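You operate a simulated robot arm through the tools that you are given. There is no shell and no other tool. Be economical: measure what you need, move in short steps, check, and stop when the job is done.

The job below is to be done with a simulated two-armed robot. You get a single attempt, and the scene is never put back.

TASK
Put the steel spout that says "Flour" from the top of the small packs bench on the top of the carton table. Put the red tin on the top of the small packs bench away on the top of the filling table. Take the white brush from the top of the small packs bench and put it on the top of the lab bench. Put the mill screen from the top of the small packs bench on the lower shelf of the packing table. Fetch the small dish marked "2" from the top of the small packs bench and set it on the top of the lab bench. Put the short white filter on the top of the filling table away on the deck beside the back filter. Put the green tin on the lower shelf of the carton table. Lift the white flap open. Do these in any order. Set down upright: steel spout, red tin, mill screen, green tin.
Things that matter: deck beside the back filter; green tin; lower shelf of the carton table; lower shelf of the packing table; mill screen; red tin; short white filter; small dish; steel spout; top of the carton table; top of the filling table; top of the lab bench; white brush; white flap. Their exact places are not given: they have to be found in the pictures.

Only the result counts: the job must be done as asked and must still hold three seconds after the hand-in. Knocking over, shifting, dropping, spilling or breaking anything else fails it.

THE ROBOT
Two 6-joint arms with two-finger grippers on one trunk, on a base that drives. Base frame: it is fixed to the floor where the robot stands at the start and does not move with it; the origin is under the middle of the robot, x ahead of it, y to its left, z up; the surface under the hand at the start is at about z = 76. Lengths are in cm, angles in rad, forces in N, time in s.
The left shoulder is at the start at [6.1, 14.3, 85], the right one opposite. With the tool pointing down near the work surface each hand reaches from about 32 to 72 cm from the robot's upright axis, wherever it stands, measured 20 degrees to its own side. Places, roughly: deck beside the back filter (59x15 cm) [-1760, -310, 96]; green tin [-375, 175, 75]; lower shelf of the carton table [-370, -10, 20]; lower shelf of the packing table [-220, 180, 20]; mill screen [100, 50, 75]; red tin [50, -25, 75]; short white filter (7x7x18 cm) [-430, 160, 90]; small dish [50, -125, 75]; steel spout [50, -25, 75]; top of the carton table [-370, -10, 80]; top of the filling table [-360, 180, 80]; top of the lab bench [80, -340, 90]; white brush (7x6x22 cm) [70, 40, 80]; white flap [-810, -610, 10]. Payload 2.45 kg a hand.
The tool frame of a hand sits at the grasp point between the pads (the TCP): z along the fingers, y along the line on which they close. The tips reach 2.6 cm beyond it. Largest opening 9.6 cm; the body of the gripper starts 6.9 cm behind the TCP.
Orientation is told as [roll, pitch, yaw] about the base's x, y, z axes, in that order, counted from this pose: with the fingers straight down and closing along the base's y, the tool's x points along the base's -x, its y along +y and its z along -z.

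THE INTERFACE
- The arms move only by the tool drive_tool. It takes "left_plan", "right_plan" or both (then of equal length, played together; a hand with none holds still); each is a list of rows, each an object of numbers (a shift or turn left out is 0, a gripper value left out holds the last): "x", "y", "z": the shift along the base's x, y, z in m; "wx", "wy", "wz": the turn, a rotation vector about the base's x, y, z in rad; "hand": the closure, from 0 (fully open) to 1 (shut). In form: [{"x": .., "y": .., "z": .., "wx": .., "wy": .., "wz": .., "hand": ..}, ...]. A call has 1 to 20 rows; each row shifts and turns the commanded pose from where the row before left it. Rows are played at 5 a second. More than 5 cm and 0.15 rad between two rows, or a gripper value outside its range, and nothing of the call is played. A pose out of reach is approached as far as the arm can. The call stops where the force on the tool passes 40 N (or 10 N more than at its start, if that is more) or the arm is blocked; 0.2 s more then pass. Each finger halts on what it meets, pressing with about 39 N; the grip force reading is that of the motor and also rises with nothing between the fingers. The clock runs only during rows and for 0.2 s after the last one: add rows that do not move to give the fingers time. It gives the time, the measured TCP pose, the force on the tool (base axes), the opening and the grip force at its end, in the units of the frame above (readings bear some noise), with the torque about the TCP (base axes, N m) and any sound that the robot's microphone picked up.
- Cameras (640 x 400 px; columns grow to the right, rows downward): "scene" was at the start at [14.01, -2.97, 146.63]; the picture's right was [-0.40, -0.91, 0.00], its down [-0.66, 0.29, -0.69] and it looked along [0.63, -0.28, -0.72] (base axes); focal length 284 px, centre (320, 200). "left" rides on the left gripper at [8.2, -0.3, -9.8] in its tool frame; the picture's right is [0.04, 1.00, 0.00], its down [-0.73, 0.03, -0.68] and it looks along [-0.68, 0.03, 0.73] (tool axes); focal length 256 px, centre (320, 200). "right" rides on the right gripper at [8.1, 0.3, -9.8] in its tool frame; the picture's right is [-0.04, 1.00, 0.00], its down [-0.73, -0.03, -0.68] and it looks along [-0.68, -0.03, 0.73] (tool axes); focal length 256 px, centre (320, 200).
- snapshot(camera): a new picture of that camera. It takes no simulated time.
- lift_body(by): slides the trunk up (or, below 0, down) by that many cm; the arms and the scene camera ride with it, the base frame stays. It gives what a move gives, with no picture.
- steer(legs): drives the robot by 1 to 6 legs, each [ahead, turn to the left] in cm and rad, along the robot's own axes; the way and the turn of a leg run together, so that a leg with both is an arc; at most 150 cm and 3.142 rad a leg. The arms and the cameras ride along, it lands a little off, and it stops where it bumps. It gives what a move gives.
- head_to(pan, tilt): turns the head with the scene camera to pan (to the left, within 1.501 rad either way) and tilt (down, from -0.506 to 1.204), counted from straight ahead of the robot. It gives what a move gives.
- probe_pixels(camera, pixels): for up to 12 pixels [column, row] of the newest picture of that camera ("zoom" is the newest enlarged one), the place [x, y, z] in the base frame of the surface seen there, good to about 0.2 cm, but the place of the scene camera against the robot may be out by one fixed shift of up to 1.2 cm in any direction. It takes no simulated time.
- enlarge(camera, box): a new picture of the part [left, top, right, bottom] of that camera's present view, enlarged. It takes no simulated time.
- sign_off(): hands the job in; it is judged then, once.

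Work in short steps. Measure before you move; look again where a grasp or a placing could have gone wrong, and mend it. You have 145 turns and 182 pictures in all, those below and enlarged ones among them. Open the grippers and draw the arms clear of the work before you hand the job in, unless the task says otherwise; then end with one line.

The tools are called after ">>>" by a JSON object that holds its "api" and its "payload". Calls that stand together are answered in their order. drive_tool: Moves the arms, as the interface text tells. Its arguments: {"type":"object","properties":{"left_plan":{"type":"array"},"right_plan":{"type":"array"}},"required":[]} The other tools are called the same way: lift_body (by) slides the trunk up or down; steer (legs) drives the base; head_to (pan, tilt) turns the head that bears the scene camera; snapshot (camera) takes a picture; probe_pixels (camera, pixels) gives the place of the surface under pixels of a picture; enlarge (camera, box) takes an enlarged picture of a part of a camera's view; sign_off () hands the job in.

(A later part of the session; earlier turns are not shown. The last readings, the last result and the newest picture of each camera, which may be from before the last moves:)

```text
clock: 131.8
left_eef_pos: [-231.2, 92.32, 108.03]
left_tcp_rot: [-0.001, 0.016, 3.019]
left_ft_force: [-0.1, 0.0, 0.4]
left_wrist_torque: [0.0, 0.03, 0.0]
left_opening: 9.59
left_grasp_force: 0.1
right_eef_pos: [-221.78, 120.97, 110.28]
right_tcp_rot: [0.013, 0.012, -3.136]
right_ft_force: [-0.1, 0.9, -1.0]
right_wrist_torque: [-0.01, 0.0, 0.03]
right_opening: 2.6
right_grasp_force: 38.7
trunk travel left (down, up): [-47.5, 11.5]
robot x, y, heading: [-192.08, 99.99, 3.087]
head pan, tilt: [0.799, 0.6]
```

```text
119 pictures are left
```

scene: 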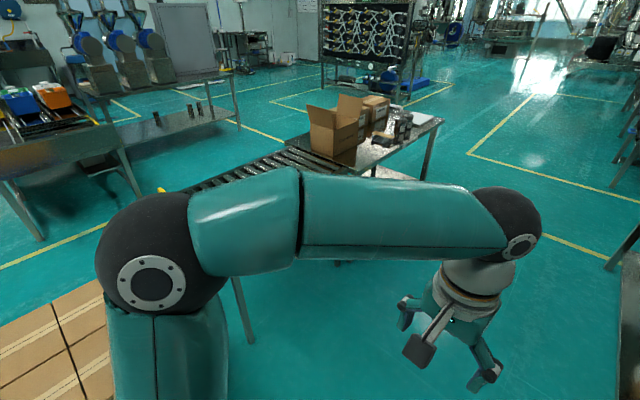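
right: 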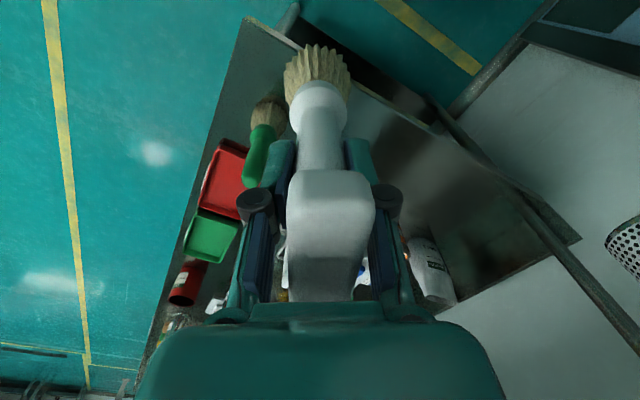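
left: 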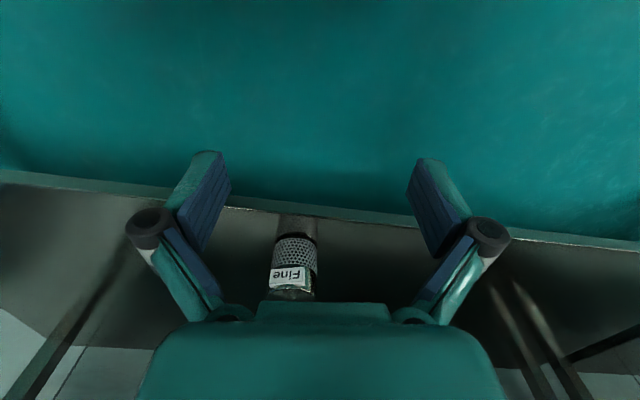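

Blocked marginally by the pallet behind-left; heading 3.08 is good enough. Green tin is at pic (95,125) on the filling table. I drive ahead to x≈−352 and turn right to face it.

>>> {"api": "steer", "payload": {"legs": [[30, 0], [125, 0.09], [0, -1.6]]}}

>>> {"api": "head_to", "payload": {"pan": 0.15, "tilt": 0.7}}

>>> {"api": "snapshot", "payload": {"camera": "scene"}}

>>> {"api": "snapshot", "payload": {"camera": "left"}}

```text
clock: 143.3
left_eef_pos: [-362.07, 139.91, 108.23]
left_tcp_rot: [0.001, 0.014, 1.715]
left_ft_force: [0.8, 0.7, -0.3]
left_wrist_torque: [-0.03, 0.05, -0.02]
left_opening: 9.58
left_grasp_force: 0.0
right_eef_pos: [-332.09, 138.39, 110.36]
right_tcp_rot: [0.013, 0.014, 1.846]
right_ft_force: [-0.2, 0.9, -0.7]
right_wrist_torque: [-0.03, 0.01, 0.02]
right_opening: 2.62
right_grasp_force: 39.0
trunk travel left (down, up): [-47.5, 11.5]
robot x, y, heading: [-348.49, 103.34, 1.767]
head pan, tilt: [0.799, 0.6]
stopped in leg 3: the robot was blocked; the commanded pose is now the measured one
```

```text
clock: 144.3
left_eef_pos: [-362.33, 139.81, 108.13]
left_tcp_rot: [-0.001, 0.015, 1.717]
left_ft_force: [-0.4, 0.0, 0.1]
left_wrist_torque: [0.0, 0.03, -0.03]
left_opening: 9.6
left_grasp_force: 0.1
right_eef_pos: [-332.23, 138.25, 110.29]
right_tcp_rot: [0.013, 0.014, 1.847]
right_ft_force: [0.1, 0.2, -1.0]
right_wrist_torque: [-0.03, -0.02, -0.03]
right_opening: 2.6
right_grasp_force: 39.1
trunk travel left (down, up): [-47.5, 11.5]
robot x, y, heading: [-348.32, 103.36, 1.764]
head pan, tilt: [0.15, 0.7]
```

```text
118 pictures are left
```

scene: 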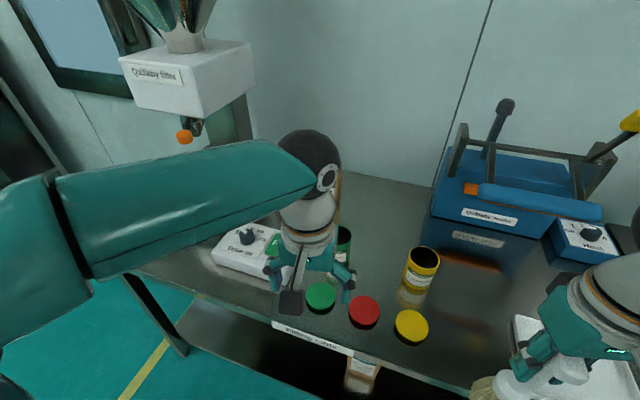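

```text
117 pictures are left
```

left: 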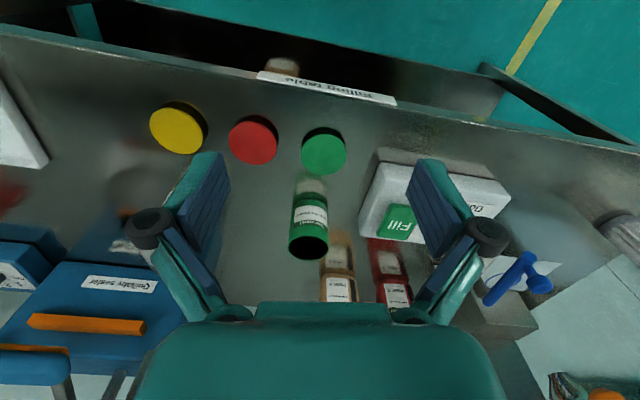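

Green tin seen in left camera at (308,230). I probe its rim, plus the white object at the right edge.

>>> {"api": "probe_pixels", "payload": {"camera": "left", "pixels": [[308, 236], [290, 245], [328, 245], [308, 258], [308, 220], [310, 200], [308, 180], [630, 235], [600, 215], [340, 270], [390, 290], [250, 200]]}}

>>> {"api": "enlarge", "payload": {"camera": "left", "box": [250, 150, 410, 270]}}

>>> {"api": "head_to", "payload": {"pan": 0.7, "tilt": 0.6}}

>>> {"api": "snapshot", "payload": {"camera": "scene"}}

```text
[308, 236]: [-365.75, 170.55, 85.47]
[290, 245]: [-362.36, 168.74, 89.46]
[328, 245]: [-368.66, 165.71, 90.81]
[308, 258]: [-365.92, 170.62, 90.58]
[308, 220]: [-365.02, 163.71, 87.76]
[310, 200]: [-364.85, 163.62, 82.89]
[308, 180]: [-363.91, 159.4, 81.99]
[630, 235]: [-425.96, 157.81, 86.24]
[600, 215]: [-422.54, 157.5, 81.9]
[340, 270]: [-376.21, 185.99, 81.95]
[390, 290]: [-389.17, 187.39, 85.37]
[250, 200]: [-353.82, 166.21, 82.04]
```

```text
3.33 times, centred on (330, 210) of left
```

zoom: 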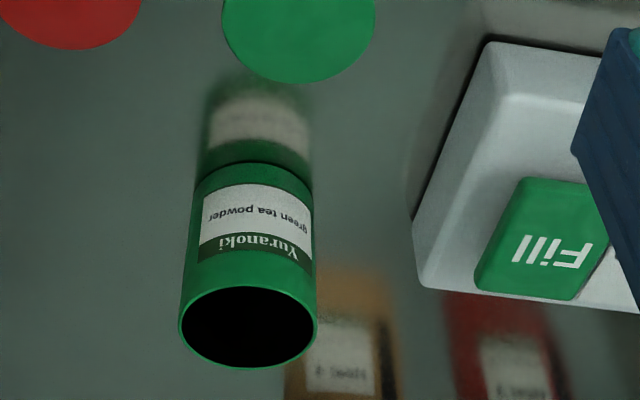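

```text
clock: 145.3
left_eef_pos: [-362.37, 139.75, 108.17]
left_tcp_rot: [-0.002, 0.016, 1.716]
left_ft_force: [1.0, 0.3, 0.6]
left_wrist_torque: [0.0, 0.01, 0.03]
left_opening: 9.58
left_grasp_force: 0.1
right_eef_pos: [-332.23, 138.19, 110.37]
right_tcp_rot: [0.011, 0.015, 1.846]
right_ft_force: [-0.5, 0.2, -0.1]
right_wrist_torque: [-0.03, -0.03, 0.01]
right_opening: 2.59
right_grasp_force: 38.5
trunk travel left (down, up): [-47.5, 11.5]
robot x, y, heading: [-348.25, 103.62, 1.769]
head pan, tilt: [0.7, 0.6]
```

```text
115 pictures are left
```

scene: 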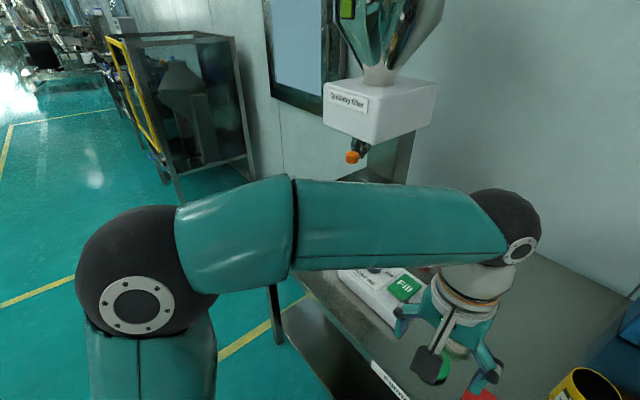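

Tin rim centre ≈(-365.7,168.0,91), diameter ~7.2. It's a bit far, so I raise the trunk 11 cm and creep ahead 5 cm, then re-measure.

>>> {"api": "lift_body", "payload": {"by": 11}}

>>> {"api": "steer", "payload": {"legs": [[5, 0]]}}

>>> {"api": "snapshot", "payload": {"camera": "left"}}

```text
clock: 146.7
left_eef_pos: [-362.37, 139.91, 119.19]
left_tcp_rot: [0.0, 0.015, 1.717]
left_ft_force: [0.2, 0.6, -0.3]
left_wrist_torque: [0.03, 0.06, 0.02]
left_opening: 9.61
left_grasp_force: 0.1
right_eef_pos: [-332.24, 138.3, 121.24]
right_tcp_rot: [0.013, 0.012, 1.846]
right_ft_force: [0.6, -0.3, -0.8]
right_wrist_torque: [-0.02, 0.01, -0.03]
right_opening: 2.63
right_grasp_force: 39.1
trunk travel left (down, up): [-58.5, 0.5]
robot x, y, heading: [-348.49, 103.25, 1.766]
head pan, tilt: [0.7, 0.6]
```

```text
clock: 147.6
left_eef_pos: [-363.4, 145.04, 119.02]
left_tcp_rot: [-0.001, 0.02, 1.717]
left_ft_force: [-0.2, 0.5, -0.7]
left_wrist_torque: [-0.08, 0.0, 0.02]
left_opening: 9.62
left_grasp_force: 0.2
right_eef_pos: [-333.26, 143.55, 121.21]
right_tcp_rot: [0.011, 0.017, 1.848]
right_ft_force: [-0.7, 0.0, -0.6]
right_wrist_torque: [-0.11, -0.03, -0.04]
right_opening: 2.62
right_grasp_force: 39.1
trunk travel left (down, up): [-58.5, 0.5]
robot x, y, heading: [-349.1, 108.07, 1.763]
head pan, tilt: [0.7, 0.6]
```

```text
114 pictures are left
```

left: 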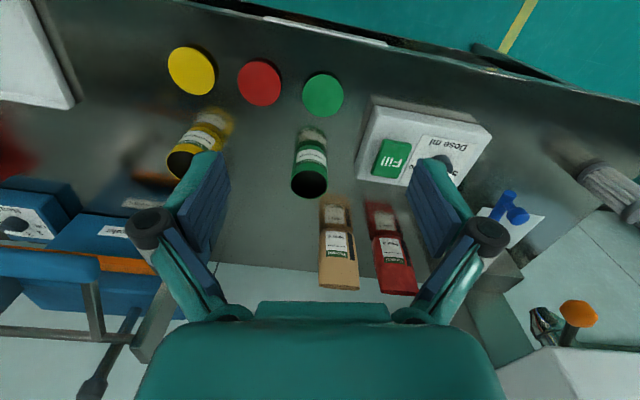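

Prediction matches. I move over the tin to z≈101 and check.

>>> {"api": "drive_tool", "payload": {"left_plan": [{"x": -0.0046, "y": 0.046, "z": -0.01}, {"x": -0.0046, "y": 0.046, "z": -0.01}, {"x": -0.0046, "y": 0.046, "z": -0.01}, {"x": -0.0046, "y": 0.046, "z": -0.01}, {"x": -0.0046, "y": 0.046, "z": -0.01}, {"z": -0.045}, {"z": -0.045}, {"z": -0.03}, {}]}}

>>> {"api": "snapshot", "payload": {"camera": "left"}}

```text
clock: 149.6
left_eef_pos: [-365.4, 166.21, 102.24]
left_tcp_rot: [0.0, 0.019, 1.718]
left_ft_force: [0.0, -0.3, 1.3]
left_wrist_torque: [-0.05, 0.02, -0.06]
left_opening: 9.59
left_grasp_force: 0.2
left hand out of reach, approached as far as the arm can: row 5
right_eef_pos: [-333.26, 143.26, 121.32]
right_tcp_rot: [0.012, 0.015, 1.847]
right_ft_force: [0.0, -0.1, -1.3]
right_wrist_torque: [0.01, -0.03, 0.01]
right_opening: 2.62
right_grasp_force: 38.7
trunk travel left (down, up): [-58.5, 0.5]
robot x, y, heading: [-349.38, 107.99, 1.762]
head pan, tilt: [0.7, 0.6]
```

```text
113 pictures are left
```

left: 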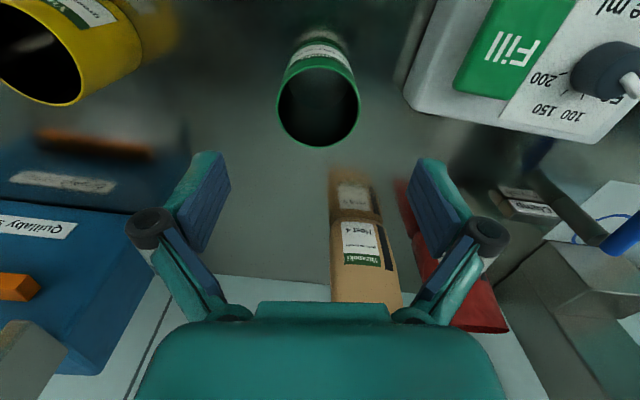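

Rim centre computes to about (-365.6,166.8). I descend to TCP z≈87 with +0.5 cm y.

>>> {"api": "drive_tool", "payload": {"left_plan": [{"z": -0.04}, {"y": 0.005, "z": -0.04}, {"z": -0.04}, {"z": -0.033}, {}]}}

>>> {"api": "snapshot", "payload": {"camera": "left"}}

```text
clock: 150.8
left_eef_pos: [-365.44, 166.91, 86.94]
left_tcp_rot: [-0.002, 0.017, 1.717]
left_ft_force: [0.3, 0.1, -0.4]
left_wrist_torque: [0.03, 0.01, -0.02]
left_opening: 9.61
left_grasp_force: 0.0
right_eef_pos: [-333.12, 143.19, 121.45]
right_tcp_rot: [0.011, 0.015, 1.848]
right_ft_force: [0.8, -0.6, -0.7]
right_wrist_torque: [0.0, 0.01, -0.01]
right_opening: 2.61
right_grasp_force: 39.0
trunk travel left (down, up): [-58.5, 0.5]
robot x, y, heading: [-349.31, 107.81, 1.763]
head pan, tilt: [0.7, 0.6]
```

```text
112 pictures are left
```

left: 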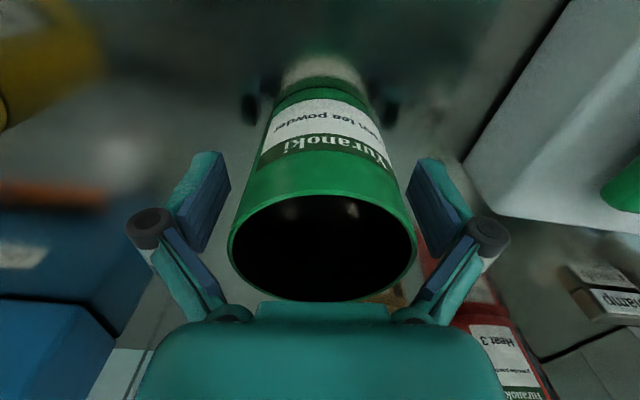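

Centred. I close, lift a bit, then retract while rising.

>>> {"api": "drive_tool", "payload": {"left_plan": [{"hand": 0.4}, {"hand": 0.7}, {"hand": 1.0}, {}, {}, {"z": 0.03}, {"z": 0.04}, {"z": 0.03, "y": -0.03}, {"z": 0.03, "y": -0.035}, {"z": 0.02, "y": -0.04}, {"z": 0.02, "y": -0.04}, {"y": -0.045}, {"y": -0.045}, {}]}}

>>> {"api": "snapshot", "payload": {"camera": "left"}}

```text
clock: 153.8
left_eef_pos: [-365.56, 143.26, 104.05]
left_tcp_rot: [-0.002, 0.018, 1.716]
left_ft_force: [0.6, 0.0, -0.8]
left_wrist_torque: [-0.03, -0.01, -0.02]
left_opening: 7.06
left_grasp_force: 39.0
right_eef_pos: [-333.29, 143.33, 121.31]
right_tcp_rot: [0.011, 0.015, 1.846]
right_ft_force: [-0.6, 0.0, -1.2]
right_wrist_torque: [-0.02, -0.03, 0.01]
right_opening: 2.64
right_grasp_force: 38.9
trunk travel left (down, up): [-58.5, 0.5]
robot x, y, heading: [-349.51, 108.11, 1.763]
head pan, tilt: [0.7, 0.6]
```

```text
111 pictures are left
```

left: 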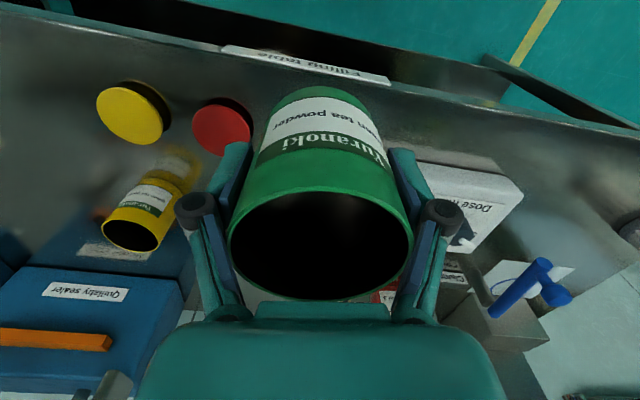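

Green tin held (7.06 cm). Next the carton table opposite: back off and turn around to face −y.

>>> {"api": "steer", "payload": {"legs": [[-24, 0], [0, 1.4], [0, 1.5]]}}

>>> {"api": "head_to", "payload": {"pan": 0.0, "tilt": 0.7}}

>>> {"api": "snapshot", "payload": {"camera": "scene"}}

```text
clock: 159.1
left_eef_pos: [-383.46, 77.12, 104.11]
left_tcp_rot: [-0.002, 0.018, 3.038]
left_ft_force: [0.4, -1.0, -0.3]
left_wrist_torque: [0.07, 0.03, 0.02]
left_opening: 7.03
left_grasp_force: 38.9
right_eef_pos: [-375.33, 108.41, 121.41]
right_tcp_rot: [0.009, 0.015, -3.117]
right_ft_force: [0.4, -1.6, 0.0]
right_wrist_torque: [0.05, 0.01, 0.0]
right_opening: 2.64
right_grasp_force: 39.4
trunk travel left (down, up): [-58.5, 0.5]
robot x, y, heading: [-344.87, 88.76, 3.093]
head pan, tilt: [0.7, 0.6]
stopped in leg 2: the robot was blocked; the commanded pose is now the measured one
```

```text
clock: 160.2
left_eef_pos: [-383.41, 77.51, 104.09]
left_tcp_rot: [0.001, 0.018, 3.036]
left_ft_force: [0.2, 0.1, -1.5]
left_wrist_torque: [0.04, 0.02, 0.03]
left_opening: 7.01
left_grasp_force: 38.7
right_eef_pos: [-375.41, 108.83, 121.36]
right_tcp_rot: [0.01, 0.014, -3.117]
right_ft_force: [0.9, 0.7, -0.8]
right_wrist_torque: [-0.01, -0.01, 0.04]
right_opening: 2.64
right_grasp_force: 38.7
trunk travel left (down, up): [-58.5, 0.5]
robot x, y, heading: [-344.8, 88.42, 3.095]
head pan, tilt: [0.0, 0.7]
```

```text
110 pictures are left
```

scene: 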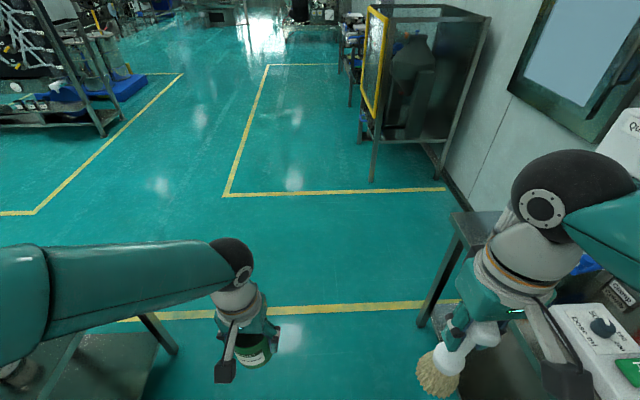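

The long turns seem to accumulate drift and stop; I use shorter turn legs to get to −y heading.

>>> {"api": "steer", "payload": {"legs": [[0, 0.7], [0, 0.75]]}}

>>> {"api": "snapshot", "payload": {"camera": "scene"}}

```text
clock: 164.8
left_eef_pos: [-339.56, 48.18, 104.13]
left_tcp_rot: [-0.005, 0.014, -1.824]
left_ft_force: [1.4, 0.5, -1.0]
left_wrist_torque: [0.01, 0.08, -0.01]
left_opening: 7.01
left_grasp_force: 38.9
right_eef_pos: [-369.31, 60.66, 121.61]
right_tcp_rot: [0.008, 0.014, -1.695]
right_ft_force: [1.1, -0.6, -1.2]
right_wrist_torque: [0.07, 0.08, -0.01]
right_opening: 2.6
right_grasp_force: 38.9
trunk travel left (down, up): [-58.5, 0.5]
robot x, y, heading: [-349.0, 88.8, -1.753]
head pan, tilt: [0.0, 0.7]
stopped in leg 2: the robot was blocked; the commanded pose is now the measured one
```

```text
109 pictures are left
```

scene: 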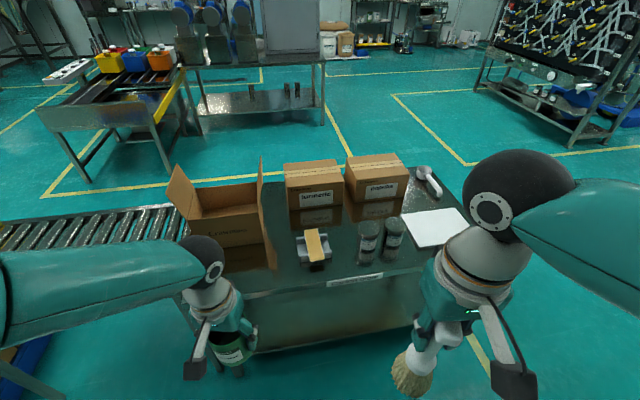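

Now facing the carton table. I probe its top edge and lower shelf.

>>> {"api": "probe_pixels", "payload": {"camera": "scene", "pixels": [[240, 295], [415, 265], [330, 285], [320, 330], [300, 345], [400, 320], [280, 305], [320, 348], [350, 310], [330, 265], [430, 230], [470, 240]]}}

>>> {"api": "enlarge", "payload": {"camera": "scene", "box": [180, 200, 500, 380]}}

```text
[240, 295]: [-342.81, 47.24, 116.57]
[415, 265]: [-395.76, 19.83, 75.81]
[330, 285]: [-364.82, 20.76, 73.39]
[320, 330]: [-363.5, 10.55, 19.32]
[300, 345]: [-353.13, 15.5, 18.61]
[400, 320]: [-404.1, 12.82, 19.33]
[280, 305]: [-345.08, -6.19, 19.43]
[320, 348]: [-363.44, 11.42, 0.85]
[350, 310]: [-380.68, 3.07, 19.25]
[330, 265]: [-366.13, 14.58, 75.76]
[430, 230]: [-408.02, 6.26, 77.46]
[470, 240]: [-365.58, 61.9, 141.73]
```

```text
2.00 times, centred on (340, 290) of scene
```

zoom: 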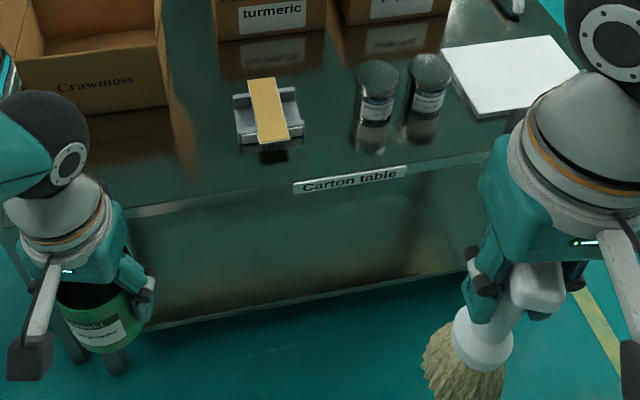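

Shelf edge y≈16, z≈18.4 (corrected), empty. I go ahead 20 cm and lower the trunk 55 cm.

>>> {"api": "steer", "payload": {"legs": [[20, 0]]}}

>>> {"api": "lift_body", "payload": {"by": -40}}

>>> {"api": "lift_body", "payload": {"by": -14}}

>>> {"api": "drive_tool", "payload": {"left_plan": [{"z": -0.045}, {"z": -0.045}, {"z": -0.045}, {"z": -0.045}, {"z": -0.03}, {}]}}

>>> {"api": "snapshot", "payload": {"camera": "scene"}}

>>> {"api": "snapshot", "payload": {"camera": "left"}}

```text
clock: 166.4
left_eef_pos: [-343.55, 28.44, 104.13]
left_tcp_rot: [-0.002, 0.017, -1.827]
left_ft_force: [1.0, -0.3, -1.9]
left_wrist_torque: [0.04, -0.05, 0.0]
left_opening: 7.03
left_grasp_force: 39.2
right_eef_pos: [-373.37, 41.15, 121.55]
right_tcp_rot: [0.01, 0.014, -1.696]
right_ft_force: [0.4, -0.3, -1.5]
right_wrist_torque: [0.03, -0.03, 0.05]
right_opening: 2.63
right_grasp_force: 38.7
trunk travel left (down, up): [-58.5, 0.5]
robot x, y, heading: [-353.19, 69.21, -1.753]
head pan, tilt: [0.0, 0.7]
```

```text
clock: 170.3
left_eef_pos: [-343.61, 28.67, 64.22]
left_tcp_rot: [-0.002, 0.016, -1.826]
left_ft_force: [-0.5, -0.2, -0.8]
left_wrist_torque: [0.03, -0.01, -0.01]
left_opening: 7.0
left_grasp_force: 38.9
right_eef_pos: [-373.22, 41.29, 81.54]
right_tcp_rot: [0.011, 0.013, -1.696]
right_ft_force: [-0.1, -0.5, -0.5]
right_wrist_torque: [-0.02, -0.01, 0.01]
right_opening: 2.6
right_grasp_force: 39.0
trunk travel left (down, up): [-18.5, 40.5]
robot x, y, heading: [-352.97, 69.3, -1.759]
head pan, tilt: [0.0, 0.7]
```

```text
clock: 171.9
left_eef_pos: [-343.47, 28.65, 50.33]
left_tcp_rot: [-0.001, 0.017, -1.827]
left_ft_force: [0.3, 0.3, -0.5]
left_wrist_torque: [0.03, 0.01, 0.03]
left_opening: 7.0
left_grasp_force: 38.8
right_eef_pos: [-373.26, 41.25, 67.58]
right_tcp_rot: [0.01, 0.013, -1.696]
right_ft_force: [-0.5, 1.0, -1.5]
right_wrist_torque: [0.02, 0.0, 0.02]
right_opening: 2.63
right_grasp_force: 39.1
trunk travel left (down, up): [-4.5, 54.5]
robot x, y, heading: [-353.3, 69.2, -1.753]
head pan, tilt: [0.0, 0.7]
```

```text
clock: 173.3
left_eef_pos: [-343.47, 28.31, 29.28]
left_tcp_rot: [-0.002, 0.017, -1.824]
left_ft_force: [-0.3, -0.1, -1.1]
left_wrist_torque: [-0.01, 0.0, -0.02]
left_opening: 6.98
left_grasp_force: 39.1
right_eef_pos: [-373.33, 41.21, 67.62]
right_tcp_rot: [0.012, 0.013, -1.698]
right_ft_force: [-0.1, 0.5, 0.0]
right_wrist_torque: [-0.02, 0.03, 0.0]
right_opening: 2.62
right_grasp_force: 39.0
trunk travel left (down, up): [-4.5, 54.5]
robot x, y, heading: [-352.89, 69.12, -1.751]
head pan, tilt: [0.0, 0.7]
```

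```text
107 pictures are left
```

scene: 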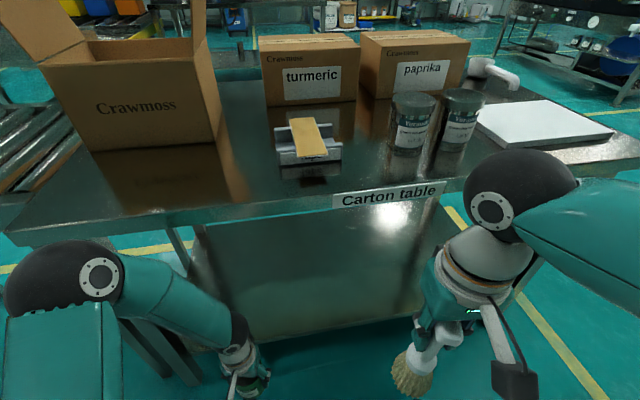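

```text
106 pictures are left
```

left: 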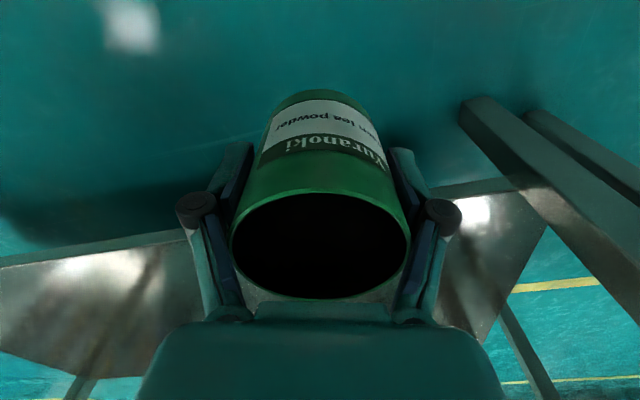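

Path forward is clear of the leg on the right. I move in under the table toward (-352,7).

>>> {"api": "drive_tool", "payload": {"left_plan": [{"x": -0.015, "y": -0.035}, {"x": -0.015, "y": -0.035}, {"x": -0.015, "y": -0.035}, {"x": -0.015, "y": -0.035}, {"x": -0.015, "y": -0.035}, {"x": -0.015, "y": -0.035}, {}]}}

>>> {"api": "snapshot", "payload": {"camera": "scene"}}

>>> {"api": "snapshot", "payload": {"camera": "left"}}

```text
clock: 174.9
left_eef_pos: [-352.48, 7.75, 29.42]
left_tcp_rot: [-0.002, 0.019, -1.828]
left_ft_force: [-0.3, 0.1, -1.4]
left_wrist_torque: [-0.02, -0.02, -0.01]
left_opening: 6.96
left_grasp_force: 38.6
right_eef_pos: [-373.25, 41.23, 67.56]
right_tcp_rot: [0.011, 0.014, -1.698]
right_ft_force: [-0.3, -0.7, -0.8]
right_wrist_torque: [0.03, 0.0, -0.03]
right_opening: 2.61
right_grasp_force: 39.0
trunk travel left (down, up): [-4.5, 54.5]
robot x, y, heading: [-352.98, 69.43, -1.753]
head pan, tilt: [0.0, 0.7]
```

```text
105 pictures are left
```

scene: 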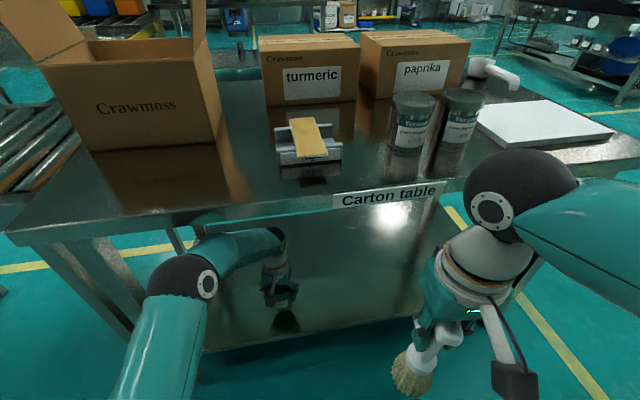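

```text
104 pictures are left
```

left: 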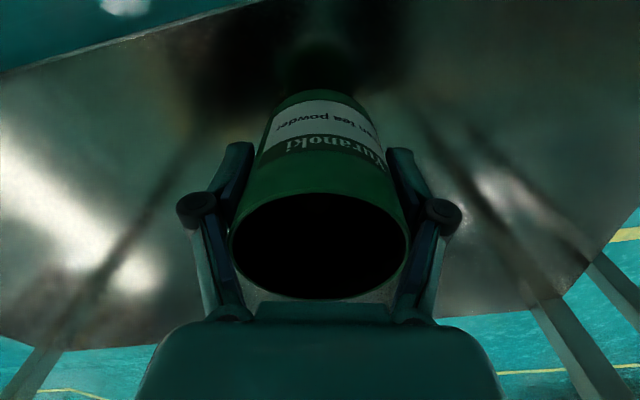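

Over the shelf. I check the shelf height, then ease down until contact.

>>> {"api": "probe_pixels", "payload": {"camera": "left", "pixels": [[100, 150], [500, 150], [100, 250], [480, 250]]}}

>>> {"api": "drive_tool", "payload": {"left_plan": [{"z": -0.03}, {"z": -0.015}, {"z": -0.005}, {"z": -0.004}, {"z": -0.003}, {"z": -0.003}, {}]}}

```text
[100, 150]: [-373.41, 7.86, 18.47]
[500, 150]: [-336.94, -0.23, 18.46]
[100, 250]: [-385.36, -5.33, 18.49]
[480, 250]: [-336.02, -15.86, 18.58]
```

```text
clock: 176.6
left_eef_pos: [-352.74, 7.61, 23.63]
left_tcp_rot: [0.001, 0.014, -1.825]
left_ft_force: [3.8, 6.2, 21.8]
left_wrist_torque: [0.68, 0.06, -0.07]
left_opening: 6.98
left_grasp_force: 39.3
right_eef_pos: [-373.32, 41.39, 67.63]
right_tcp_rot: [0.011, 0.011, -1.696]
right_ft_force: [-0.4, 1.1, -1.4]
right_wrist_torque: [0.01, 0.0, -0.02]
right_opening: 2.6
right_grasp_force: 39.3
trunk travel left (down, up): [-4.5, 54.5]
robot x, y, heading: [-353.05, 69.74, -1.752]
head pan, tilt: [0.0, 0.7]
```

Contact at 21.8 N. I ease up 2 mm, open, rise 9 cm and retreat.

>>> {"api": "drive_tool", "payload": {"left_plan": [{"z": 0.002}, {"hand": 0.5}, {"hand": 0}, {}, {}, {"z": 0.03}, {"z": 0.03}, {"z": 0.03}, {"y": -0.0, "x": 0.0}, {"x": 0.012, "y": 0.04}, {"x": 0.012, "y": 0.04}, {"x": 0.012, "y": 0.04}, {"x": 0.012, "y": 0.04}, {"x": 0.012, "y": 0.04}, {"x": 0.01, "y": 0.03}, {}]}}

>>> {"api": "snapshot", "payload": {"camera": "left"}}

>>> {"api": "snapshot", "payload": {"camera": "scene"}}

```text
clock: 179.9
left_eef_pos: [-345.28, 30.72, 32.44]
left_tcp_rot: [-0.003, 0.017, -1.829]
left_ft_force: [0.2, 0.0, 0.0]
left_wrist_torque: [-0.03, 0.04, -0.02]
left_opening: 9.62
left_grasp_force: 0.1
right_eef_pos: [-373.33, 41.27, 67.67]
right_tcp_rot: [0.012, 0.014, -1.697]
right_ft_force: [-0.3, 1.3, 0.2]
right_wrist_torque: [0.0, -0.01, -0.02]
right_opening: 2.63
right_grasp_force: 39.5
trunk travel left (down, up): [-4.5, 54.5]
robot x, y, heading: [-353.22, 69.66, -1.759]
head pan, tilt: [0.0, 0.7]
```

```text
103 pictures are left
```

left: 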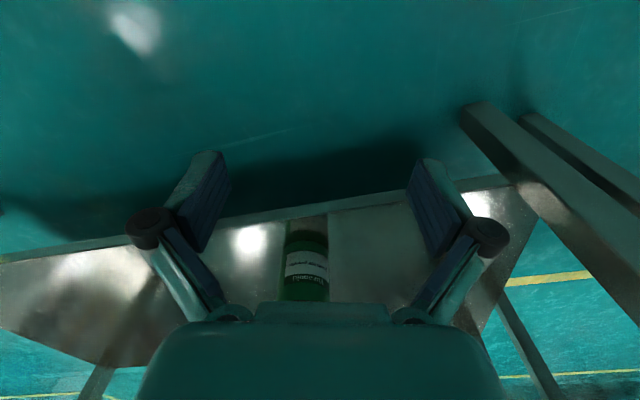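

```text
102 pictures are left
```

scene: 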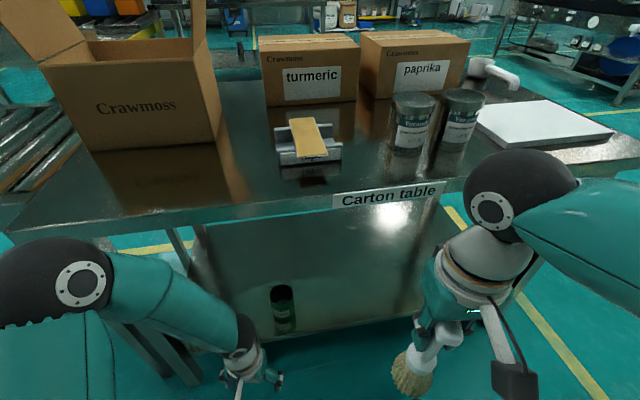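

Green tin stands on the shelf. Next the short white filter on the filling table near (-426,158): raise the trunk and hand, back off and reposition.

>>> {"api": "lift_body", "payload": {"by": 40}}

>>> {"api": "lift_body", "payload": {"by": 14}}

>>> {"api": "drive_tool", "payload": {"left_plan": [{"z": 0.05}, {"z": 0.05}, {"z": 0.05}, {"z": 0.05}, {"z": 0.04}, {}]}}

>>> {"api": "steer", "payload": {"legs": [[-18, 0], [0, -0.7], [0, -0.69], [62, 0], [0, -0.75], [0, -0.75]]}}

>>> {"api": "head_to", "payload": {"pan": 0.2, "tilt": 0.7}}

>>> {"api": "snapshot", "payload": {"camera": "scene"}}

>>> {"api": "snapshot", "payload": {"camera": "left"}}

```text
clock: 183.8
left_eef_pos: [-345.2, 30.62, 72.35]
left_tcp_rot: [-0.003, 0.016, -1.827]
left_ft_force: [-0.2, -0.6, 0.3]
left_wrist_torque: [-0.06, 0.02, 0.03]
left_opening: 9.6
left_grasp_force: 0.1
right_eef_pos: [-373.3, 41.23, 107.59]
right_tcp_rot: [0.01, 0.014, -1.696]
right_ft_force: [-0.2, 1.5, -0.7]
right_wrist_torque: [-0.03, 0.02, -0.03]
right_opening: 2.61
right_grasp_force: 39.3
trunk travel left (down, up): [-44.5, 14.5]
robot x, y, heading: [-352.69, 69.15, -1.754]
head pan, tilt: [0.0, 0.7]
```

```text
clock: 185.4
left_eef_pos: [-345.28, 30.71, 86.3]
left_tcp_rot: [-0.001, 0.015, -1.829]
left_ft_force: [0.3, 0.2, -0.2]
left_wrist_torque: [0.03, -0.02, 0.02]
left_opening: 9.62
left_grasp_force: 0.1
right_eef_pos: [-373.33, 41.23, 121.62]
right_tcp_rot: [0.01, 0.014, -1.695]
right_ft_force: [-0.4, 0.6, -1.2]
right_wrist_torque: [-0.02, -0.02, -0.01]
right_opening: 2.61
right_grasp_force: 39.1
trunk travel left (down, up): [-58.5, 0.5]
robot x, y, heading: [-352.75, 69.4, -1.755]
head pan, tilt: [0.0, 0.7]
```

```text
clock: 186.8
left_eef_pos: [-345.22, 30.5, 110.23]
left_tcp_rot: [-0.001, 0.018, -1.828]
left_ft_force: [0.3, -1.2, 0.2]
left_wrist_torque: [-0.01, 0.01, -0.01]
left_opening: 9.62
left_grasp_force: 0.0
right_eef_pos: [-373.31, 41.16, 121.6]
right_tcp_rot: [0.008, 0.014, -1.696]
right_ft_force: [0.3, 0.6, -0.8]
right_wrist_torque: [0.04, -0.01, -0.03]
right_opening: 2.64
right_grasp_force: 39.2
trunk travel left (down, up): [-58.5, 0.5]
robot x, y, heading: [-353.35, 69.32, -1.754]
head pan, tilt: [0.0, 0.7]
```

```text
clock: 193.2
left_eef_pos: [-390.12, 73.07, 110.2]
left_tcp_rot: [-0.002, 0.019, 3.065]
left_ft_force: [-0.9, 0.7, -0.3]
left_wrist_torque: [-0.03, -0.08, 0.01]
left_opening: 9.59
left_grasp_force: 0.0
right_eef_pos: [-384.6, 102.73, 121.47]
right_tcp_rot: [0.013, 0.015, -3.087]
right_ft_force: [-1.1, 0.6, -1.4]
right_wrist_torque: [-0.05, -0.06, 0.02]
right_opening: 2.62
right_grasp_force: 39.1
trunk travel left (down, up): [-58.5, 0.5]
robot x, y, heading: [-353.04, 83.48, 3.099]
head pan, tilt: [0.0, 0.7]
stopped in leg 4: the robot was blocked; the commanded pose is now the measured one
```

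```text
clock: 193.9
left_eef_pos: [-389.63, 72.89, 110.28]
left_tcp_rot: [-0.002, 0.015, 3.067]
left_ft_force: [-0.3, -0.1, 0.3]
left_wrist_torque: [0.01, 0.01, -0.06]
left_opening: 9.59
left_grasp_force: 0.1
right_eef_pos: [-384.1, 102.46, 121.73]
right_tcp_rot: [0.012, 0.013, -3.088]
right_ft_force: [1.0, 0.1, -1.5]
right_wrist_torque: [0.05, -0.03, 0.04]
right_opening: 2.62
right_grasp_force: 38.7
trunk travel left (down, up): [-58.5, 0.5]
robot x, y, heading: [-353.0, 83.44, 3.096]
head pan, tilt: [0.201, 0.7]
```

```text
101 pictures are left
```

scene: 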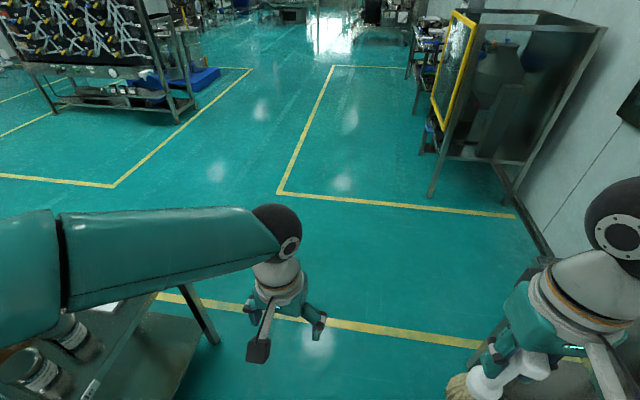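

```text
100 pictures are left
```

left: 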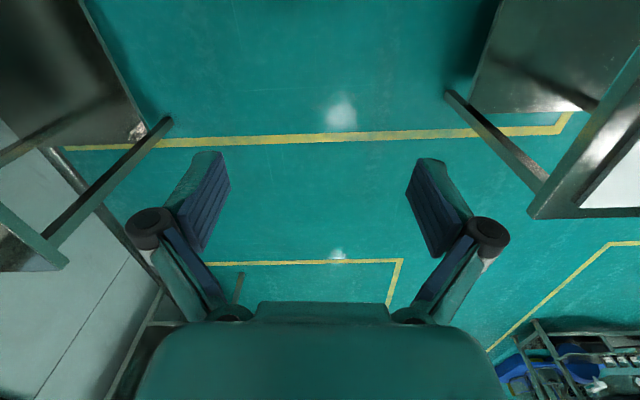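

Stopped right at the start of the straight leg with nothing near; I simply continue.

>>> {"api": "steer", "payload": {"legs": [[62, 0], [0, -0.75], [0, -0.75]]}}

>>> {"api": "snapshot", "payload": {"camera": "scene"}}

>>> {"api": "snapshot", "payload": {"camera": "left"}}

```text
clock: 201.6
left_eef_pos: [-430.33, 121.58, 110.43]
left_tcp_rot: [0.001, 0.016, 1.639]
left_ft_force: [0.8, 0.3, 0.0]
left_wrist_torque: [-0.04, 0.03, 0.04]
left_opening: 9.63
left_grasp_force: 0.1
right_eef_pos: [-400.12, 120.12, 121.63]
right_tcp_rot: [0.013, 0.013, 1.766]
right_ft_force: [0.7, -1.1, -1.4]
right_wrist_torque: [-0.04, 0.06, -0.02]
right_opening: 2.63
right_grasp_force: 38.7
trunk travel left (down, up): [-58.5, 0.5]
robot x, y, heading: [-418.83, 86.22, 1.646]
head pan, tilt: [0.201, 0.7]
stopped in leg 3: the robot was blocked; the commanded pose is now the measured one
```

```text
99 pictures are left
```

scene: 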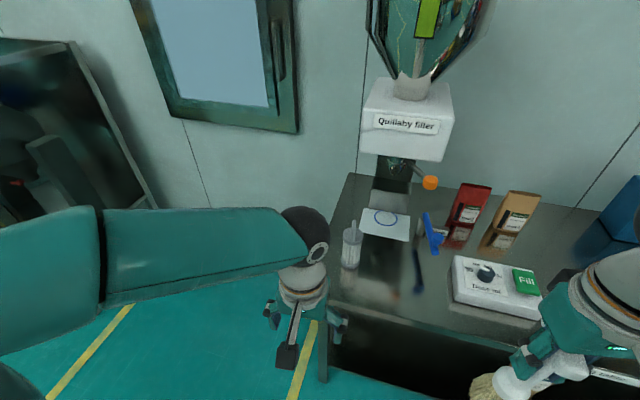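

```text
98 pictures are left
```

left: 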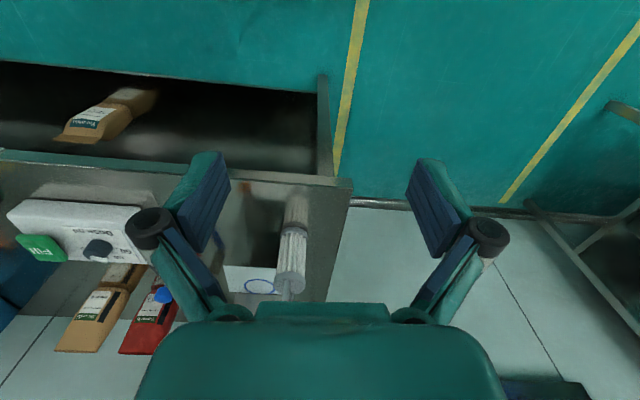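

The filter stands at scene (350,245). I drive 20 cm ahead and measure it.

>>> {"api": "steer", "payload": {"legs": [[20, 0]]}}

>>> {"api": "snapshot", "payload": {"camera": "left"}}

>>> {"api": "enlarge", "payload": {"camera": "left", "box": [220, 130, 400, 260]}}

>>> {"api": "enlarge", "payload": {"camera": "scene", "box": [230, 220, 470, 380]}}

```text
clock: 203.2
left_eef_pos: [-432.27, 141.48, 110.33]
left_tcp_rot: [-0.002, 0.016, 1.637]
left_ft_force: [0.3, 0.6, 1.0]
left_wrist_torque: [-0.03, -0.05, 0.03]
left_opening: 9.61
left_grasp_force: 0.0
right_eef_pos: [-402.13, 140.07, 121.72]
right_tcp_rot: [0.011, 0.012, 1.769]
right_ft_force: [-0.1, 0.4, -1.5]
right_wrist_torque: [-0.02, 0.02, 0.0]
right_opening: 2.6
right_grasp_force: 38.7
trunk travel left (down, up): [-58.5, 0.5]
robot x, y, heading: [-420.44, 105.91, 1.654]
head pan, tilt: [0.201, 0.7]
```

```text
97 pictures are left
```

left: 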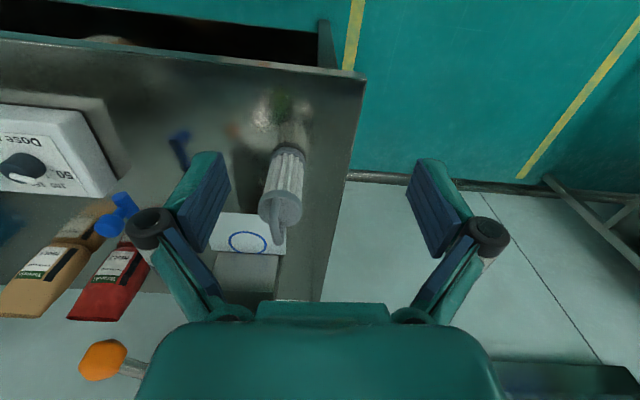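

```text
3.08 times, centred on (310, 195) of left
```

zoom: 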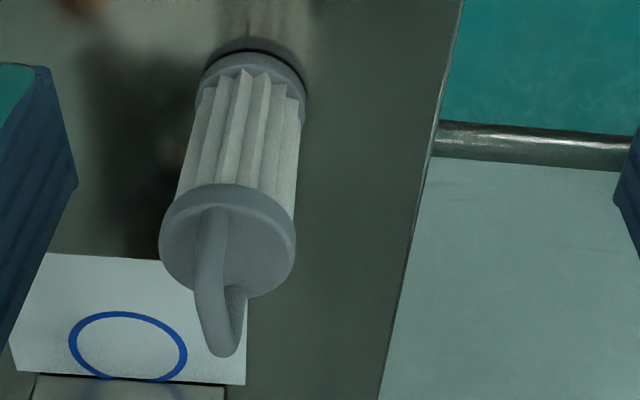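

```text
2.50 times, centred on (350, 300) of scene
```

zoom: 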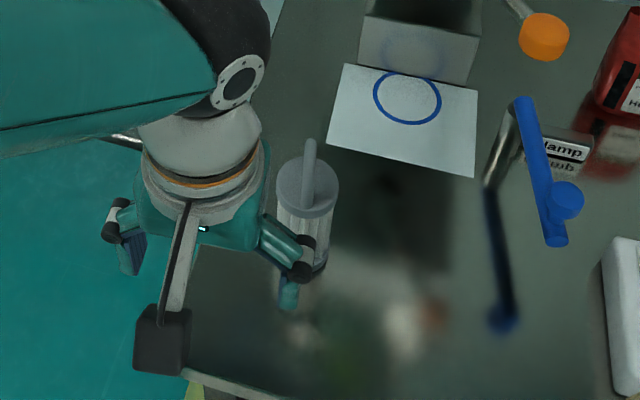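

I probe cap rim and handle top of the filter.

>>> {"api": "probe_pixels", "payload": {"camera": "left", "pixels": [[262, 205], [300, 205], [275, 238], [281, 215], [283, 196], [291, 180], [288, 160], [291, 150], [300, 220], [275, 220]]}}

```text
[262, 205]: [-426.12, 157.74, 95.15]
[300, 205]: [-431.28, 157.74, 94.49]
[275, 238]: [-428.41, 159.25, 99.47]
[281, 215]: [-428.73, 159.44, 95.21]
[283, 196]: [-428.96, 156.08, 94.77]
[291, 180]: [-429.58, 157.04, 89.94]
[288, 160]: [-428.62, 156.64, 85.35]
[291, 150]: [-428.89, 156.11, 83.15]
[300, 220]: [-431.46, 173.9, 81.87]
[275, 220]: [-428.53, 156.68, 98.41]
```

Filter cap centre ≈(-428.7,158.3), cap top 95.2, handle top 99.6. I move over at z 108, then check.

>>> {"api": "drive_tool", "payload": {"left_plan": [{"x": 0.009, "y": 0.042, "z": -0.005}, {"x": 0.009, "y": 0.042, "z": -0.005}, {"x": 0.009, "y": 0.042, "z": -0.005}, {"x": 0.009, "y": 0.042, "z": -0.005}, {}]}}

>>> {"api": "snapshot", "payload": {"camera": "left"}}

```text
clock: 204.4
left_eef_pos: [-428.54, 157.79, 108.42]
left_tcp_rot: [-0.002, 0.014, 1.636]
left_ft_force: [0.1, -0.3, -0.1]
left_wrist_torque: [0.01, -0.01, 0.01]
left_opening: 9.59
left_grasp_force: 0.1
right_eef_pos: [-402.08, 139.8, 121.78]
right_tcp_rot: [0.011, 0.012, 1.769]
right_ft_force: [-0.2, -0.1, 0.2]
right_wrist_torque: [0.05, -0.01, 0.02]
right_opening: 2.56
right_grasp_force: 39.6
trunk travel left (down, up): [-58.5, 0.5]
robot x, y, heading: [-420.64, 105.89, 1.649]
head pan, tilt: [0.201, 0.7]
```

```text
94 pictures are left
```

left: 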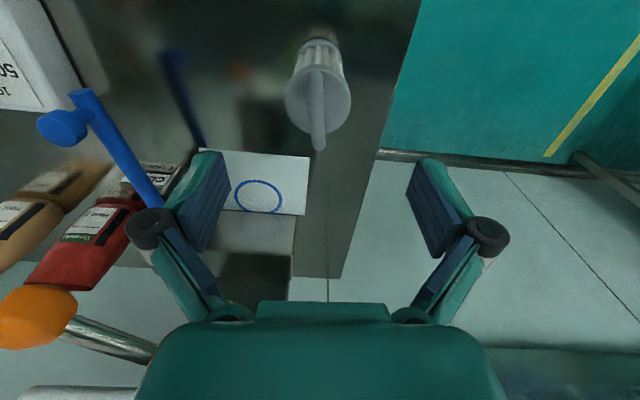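

Aligned. I descend to z≈93.9 and close.

>>> {"api": "drive_tool", "payload": {"left_plan": [{"z": -0.04}, {"z": -0.04}, {"z": -0.035}, {"z": -0.03}, {}, {"hand": 0.4}, {"hand": 0.7}, {"hand": 1}, {}, {}]}}

>>> {"api": "snapshot", "payload": {"camera": "left"}}

```text
clock: 206.6
left_eef_pos: [-428.75, 158.26, 93.73]
left_tcp_rot: [0.0, 0.014, 1.638]
left_ft_force: [1.1, 0.0, 1.6]
left_wrist_torque: [0.06, -0.05, -0.01]
left_opening: 6.08
left_grasp_force: 38.8
right_eef_pos: [-402.07, 140.0, 121.81]
right_tcp_rot: [0.01, 0.012, 1.768]
right_ft_force: [0.2, -0.1, 0.0]
right_wrist_torque: [-0.01, 0.03, -0.03]
right_opening: 2.6
right_grasp_force: 39.0
trunk travel left (down, up): [-58.5, 0.5]
robot x, y, heading: [-420.69, 105.91, 1.651]
head pan, tilt: [0.201, 0.7]
```

```text
93 pictures are left
```

left: 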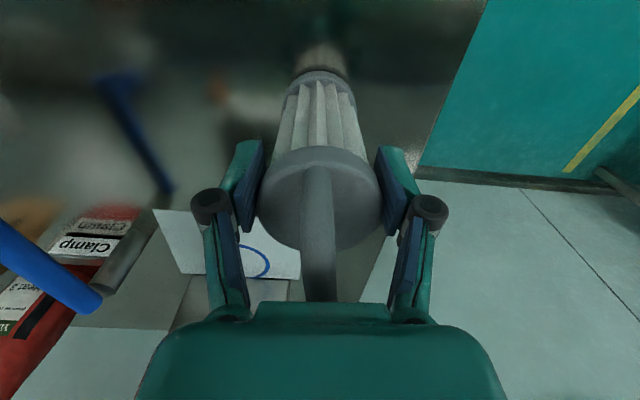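

Held (6.08 cm). Lift and retract; then look down the room toward −x for the route.

>>> {"api": "drive_tool", "payload": {"left_plan": [{"z": 0.03}, {"z": 0.05}, {"z": 0.05}, {"z": 0.03, "y": -0.03}, {"y": -0.045}, {"y": -0.045}, {"y": -0.04}, {}]}}

>>> {"api": "steer", "payload": {"legs": [[-22, 0], [0, 0.75], [0, 0.74]]}}

>>> {"api": "head_to", "payload": {"pan": 0.15, "tilt": 0.2}}

>>> {"api": "snapshot", "payload": {"camera": "scene"}}

>>> {"api": "snapshot", "payload": {"camera": "left"}}

```text
clock: 208.4
left_eef_pos: [-428.65, 142.05, 109.63]
left_tcp_rot: [-0.002, 0.017, 1.636]
left_ft_force: [-0.1, -0.1, -0.7]
left_wrist_torque: [-0.07, -0.02, -0.04]
left_opening: 6.04
left_grasp_force: 39.1
right_eef_pos: [-402.05, 140.08, 121.82]
right_tcp_rot: [0.013, 0.013, 1.769]
right_ft_force: [-0.8, 0.9, -1.3]
right_wrist_torque: [-0.04, 0.06, 0.01]
right_opening: 2.6
right_grasp_force: 38.6
trunk travel left (down, up): [-58.5, 0.5]
robot x, y, heading: [-420.74, 106.0, 1.65]
head pan, tilt: [0.201, 0.7]
```

```text
clock: 214.3
left_eef_pos: [-456.56, 81.47, 109.62]
left_tcp_rot: [-0.004, 0.016, 3.063]
left_ft_force: [-1.0, -1.5, -1.7]
left_wrist_torque: [0.09, -0.01, 0.0]
left_opening: 6.01
left_grasp_force: 38.7
right_eef_pos: [-450.64, 107.39, 121.93]
right_tcp_rot: [0.01, 0.014, -3.093]
right_ft_force: [-1.0, -0.2, -1.2]
right_wrist_torque: [0.1, -0.06, -0.02]
right_opening: 2.63
right_grasp_force: 39.3
trunk travel left (down, up): [-58.5, 0.5]
robot x, y, heading: [-418.9, 88.71, 3.096]
head pan, tilt: [0.201, 0.7]
stopped in leg 3: the robot was blocked; the commanded pose is now the measured one
```

```text
clock: 215.2
left_eef_pos: [-456.47, 81.66, 109.8]
left_tcp_rot: [-0.001, 0.015, 3.061]
left_ft_force: [-0.1, -0.2, -1.8]
left_wrist_torque: [-0.03, 0.0, -0.02]
left_opening: 6.04
left_grasp_force: 38.8
right_eef_pos: [-450.45, 107.57, 121.87]
right_tcp_rot: [0.012, 0.013, -3.094]
right_ft_force: [-0.1, -0.7, -1.6]
right_wrist_torque: [0.0, -0.03, -0.04]
right_opening: 2.6
right_grasp_force: 39.0
trunk travel left (down, up): [-58.5, 0.5]
robot x, y, heading: [-419.04, 88.2, 3.099]
head pan, tilt: [0.15, 0.201]
```

```text
92 pictures are left
```

scene: 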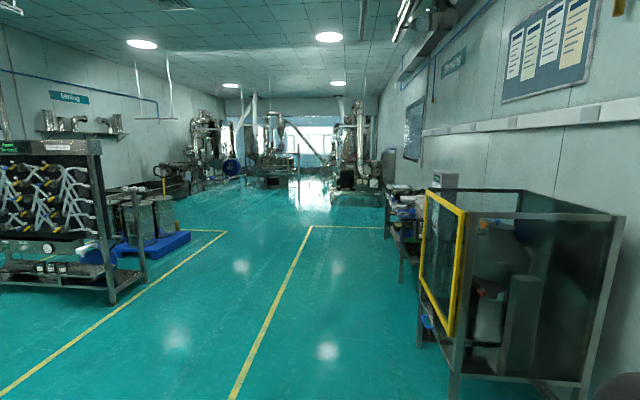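

```text
91 pictures are left
```

left: 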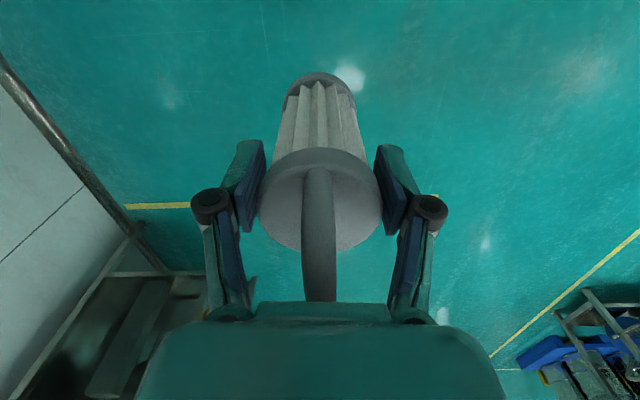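

The lane toward px 268 (bearing of the deck) looks clear. I probe far obstacles to confirm before driving.

>>> {"api": "probe_pixels", "payload": {"camera": "scene", "pixels": [[143, 285], [188, 235], [215, 180], [240, 178], [275, 188], [268, 165], [295, 175], [345, 190], [370, 205], [310, 228], [318, 160], [390, 240]]}}

>>> {"api": "enlarge", "payload": {"camera": "scene", "box": [160, 90, 420, 250]}}

```text
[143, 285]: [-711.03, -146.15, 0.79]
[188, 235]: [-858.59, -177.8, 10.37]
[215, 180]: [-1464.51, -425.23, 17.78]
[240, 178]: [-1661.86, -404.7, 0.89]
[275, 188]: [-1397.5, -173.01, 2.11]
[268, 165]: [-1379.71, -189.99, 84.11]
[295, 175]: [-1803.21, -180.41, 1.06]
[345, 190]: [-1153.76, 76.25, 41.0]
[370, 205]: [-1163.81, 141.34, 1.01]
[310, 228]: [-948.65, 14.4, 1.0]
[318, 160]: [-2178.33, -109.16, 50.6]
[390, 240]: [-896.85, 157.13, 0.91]
```

```text
2.46 times, centred on (290, 170) of scene
```

zoom: 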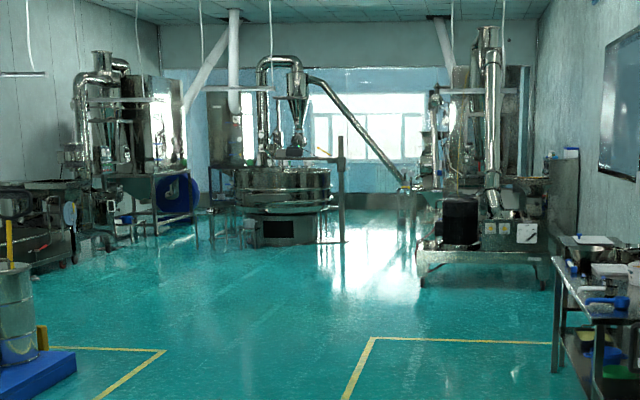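

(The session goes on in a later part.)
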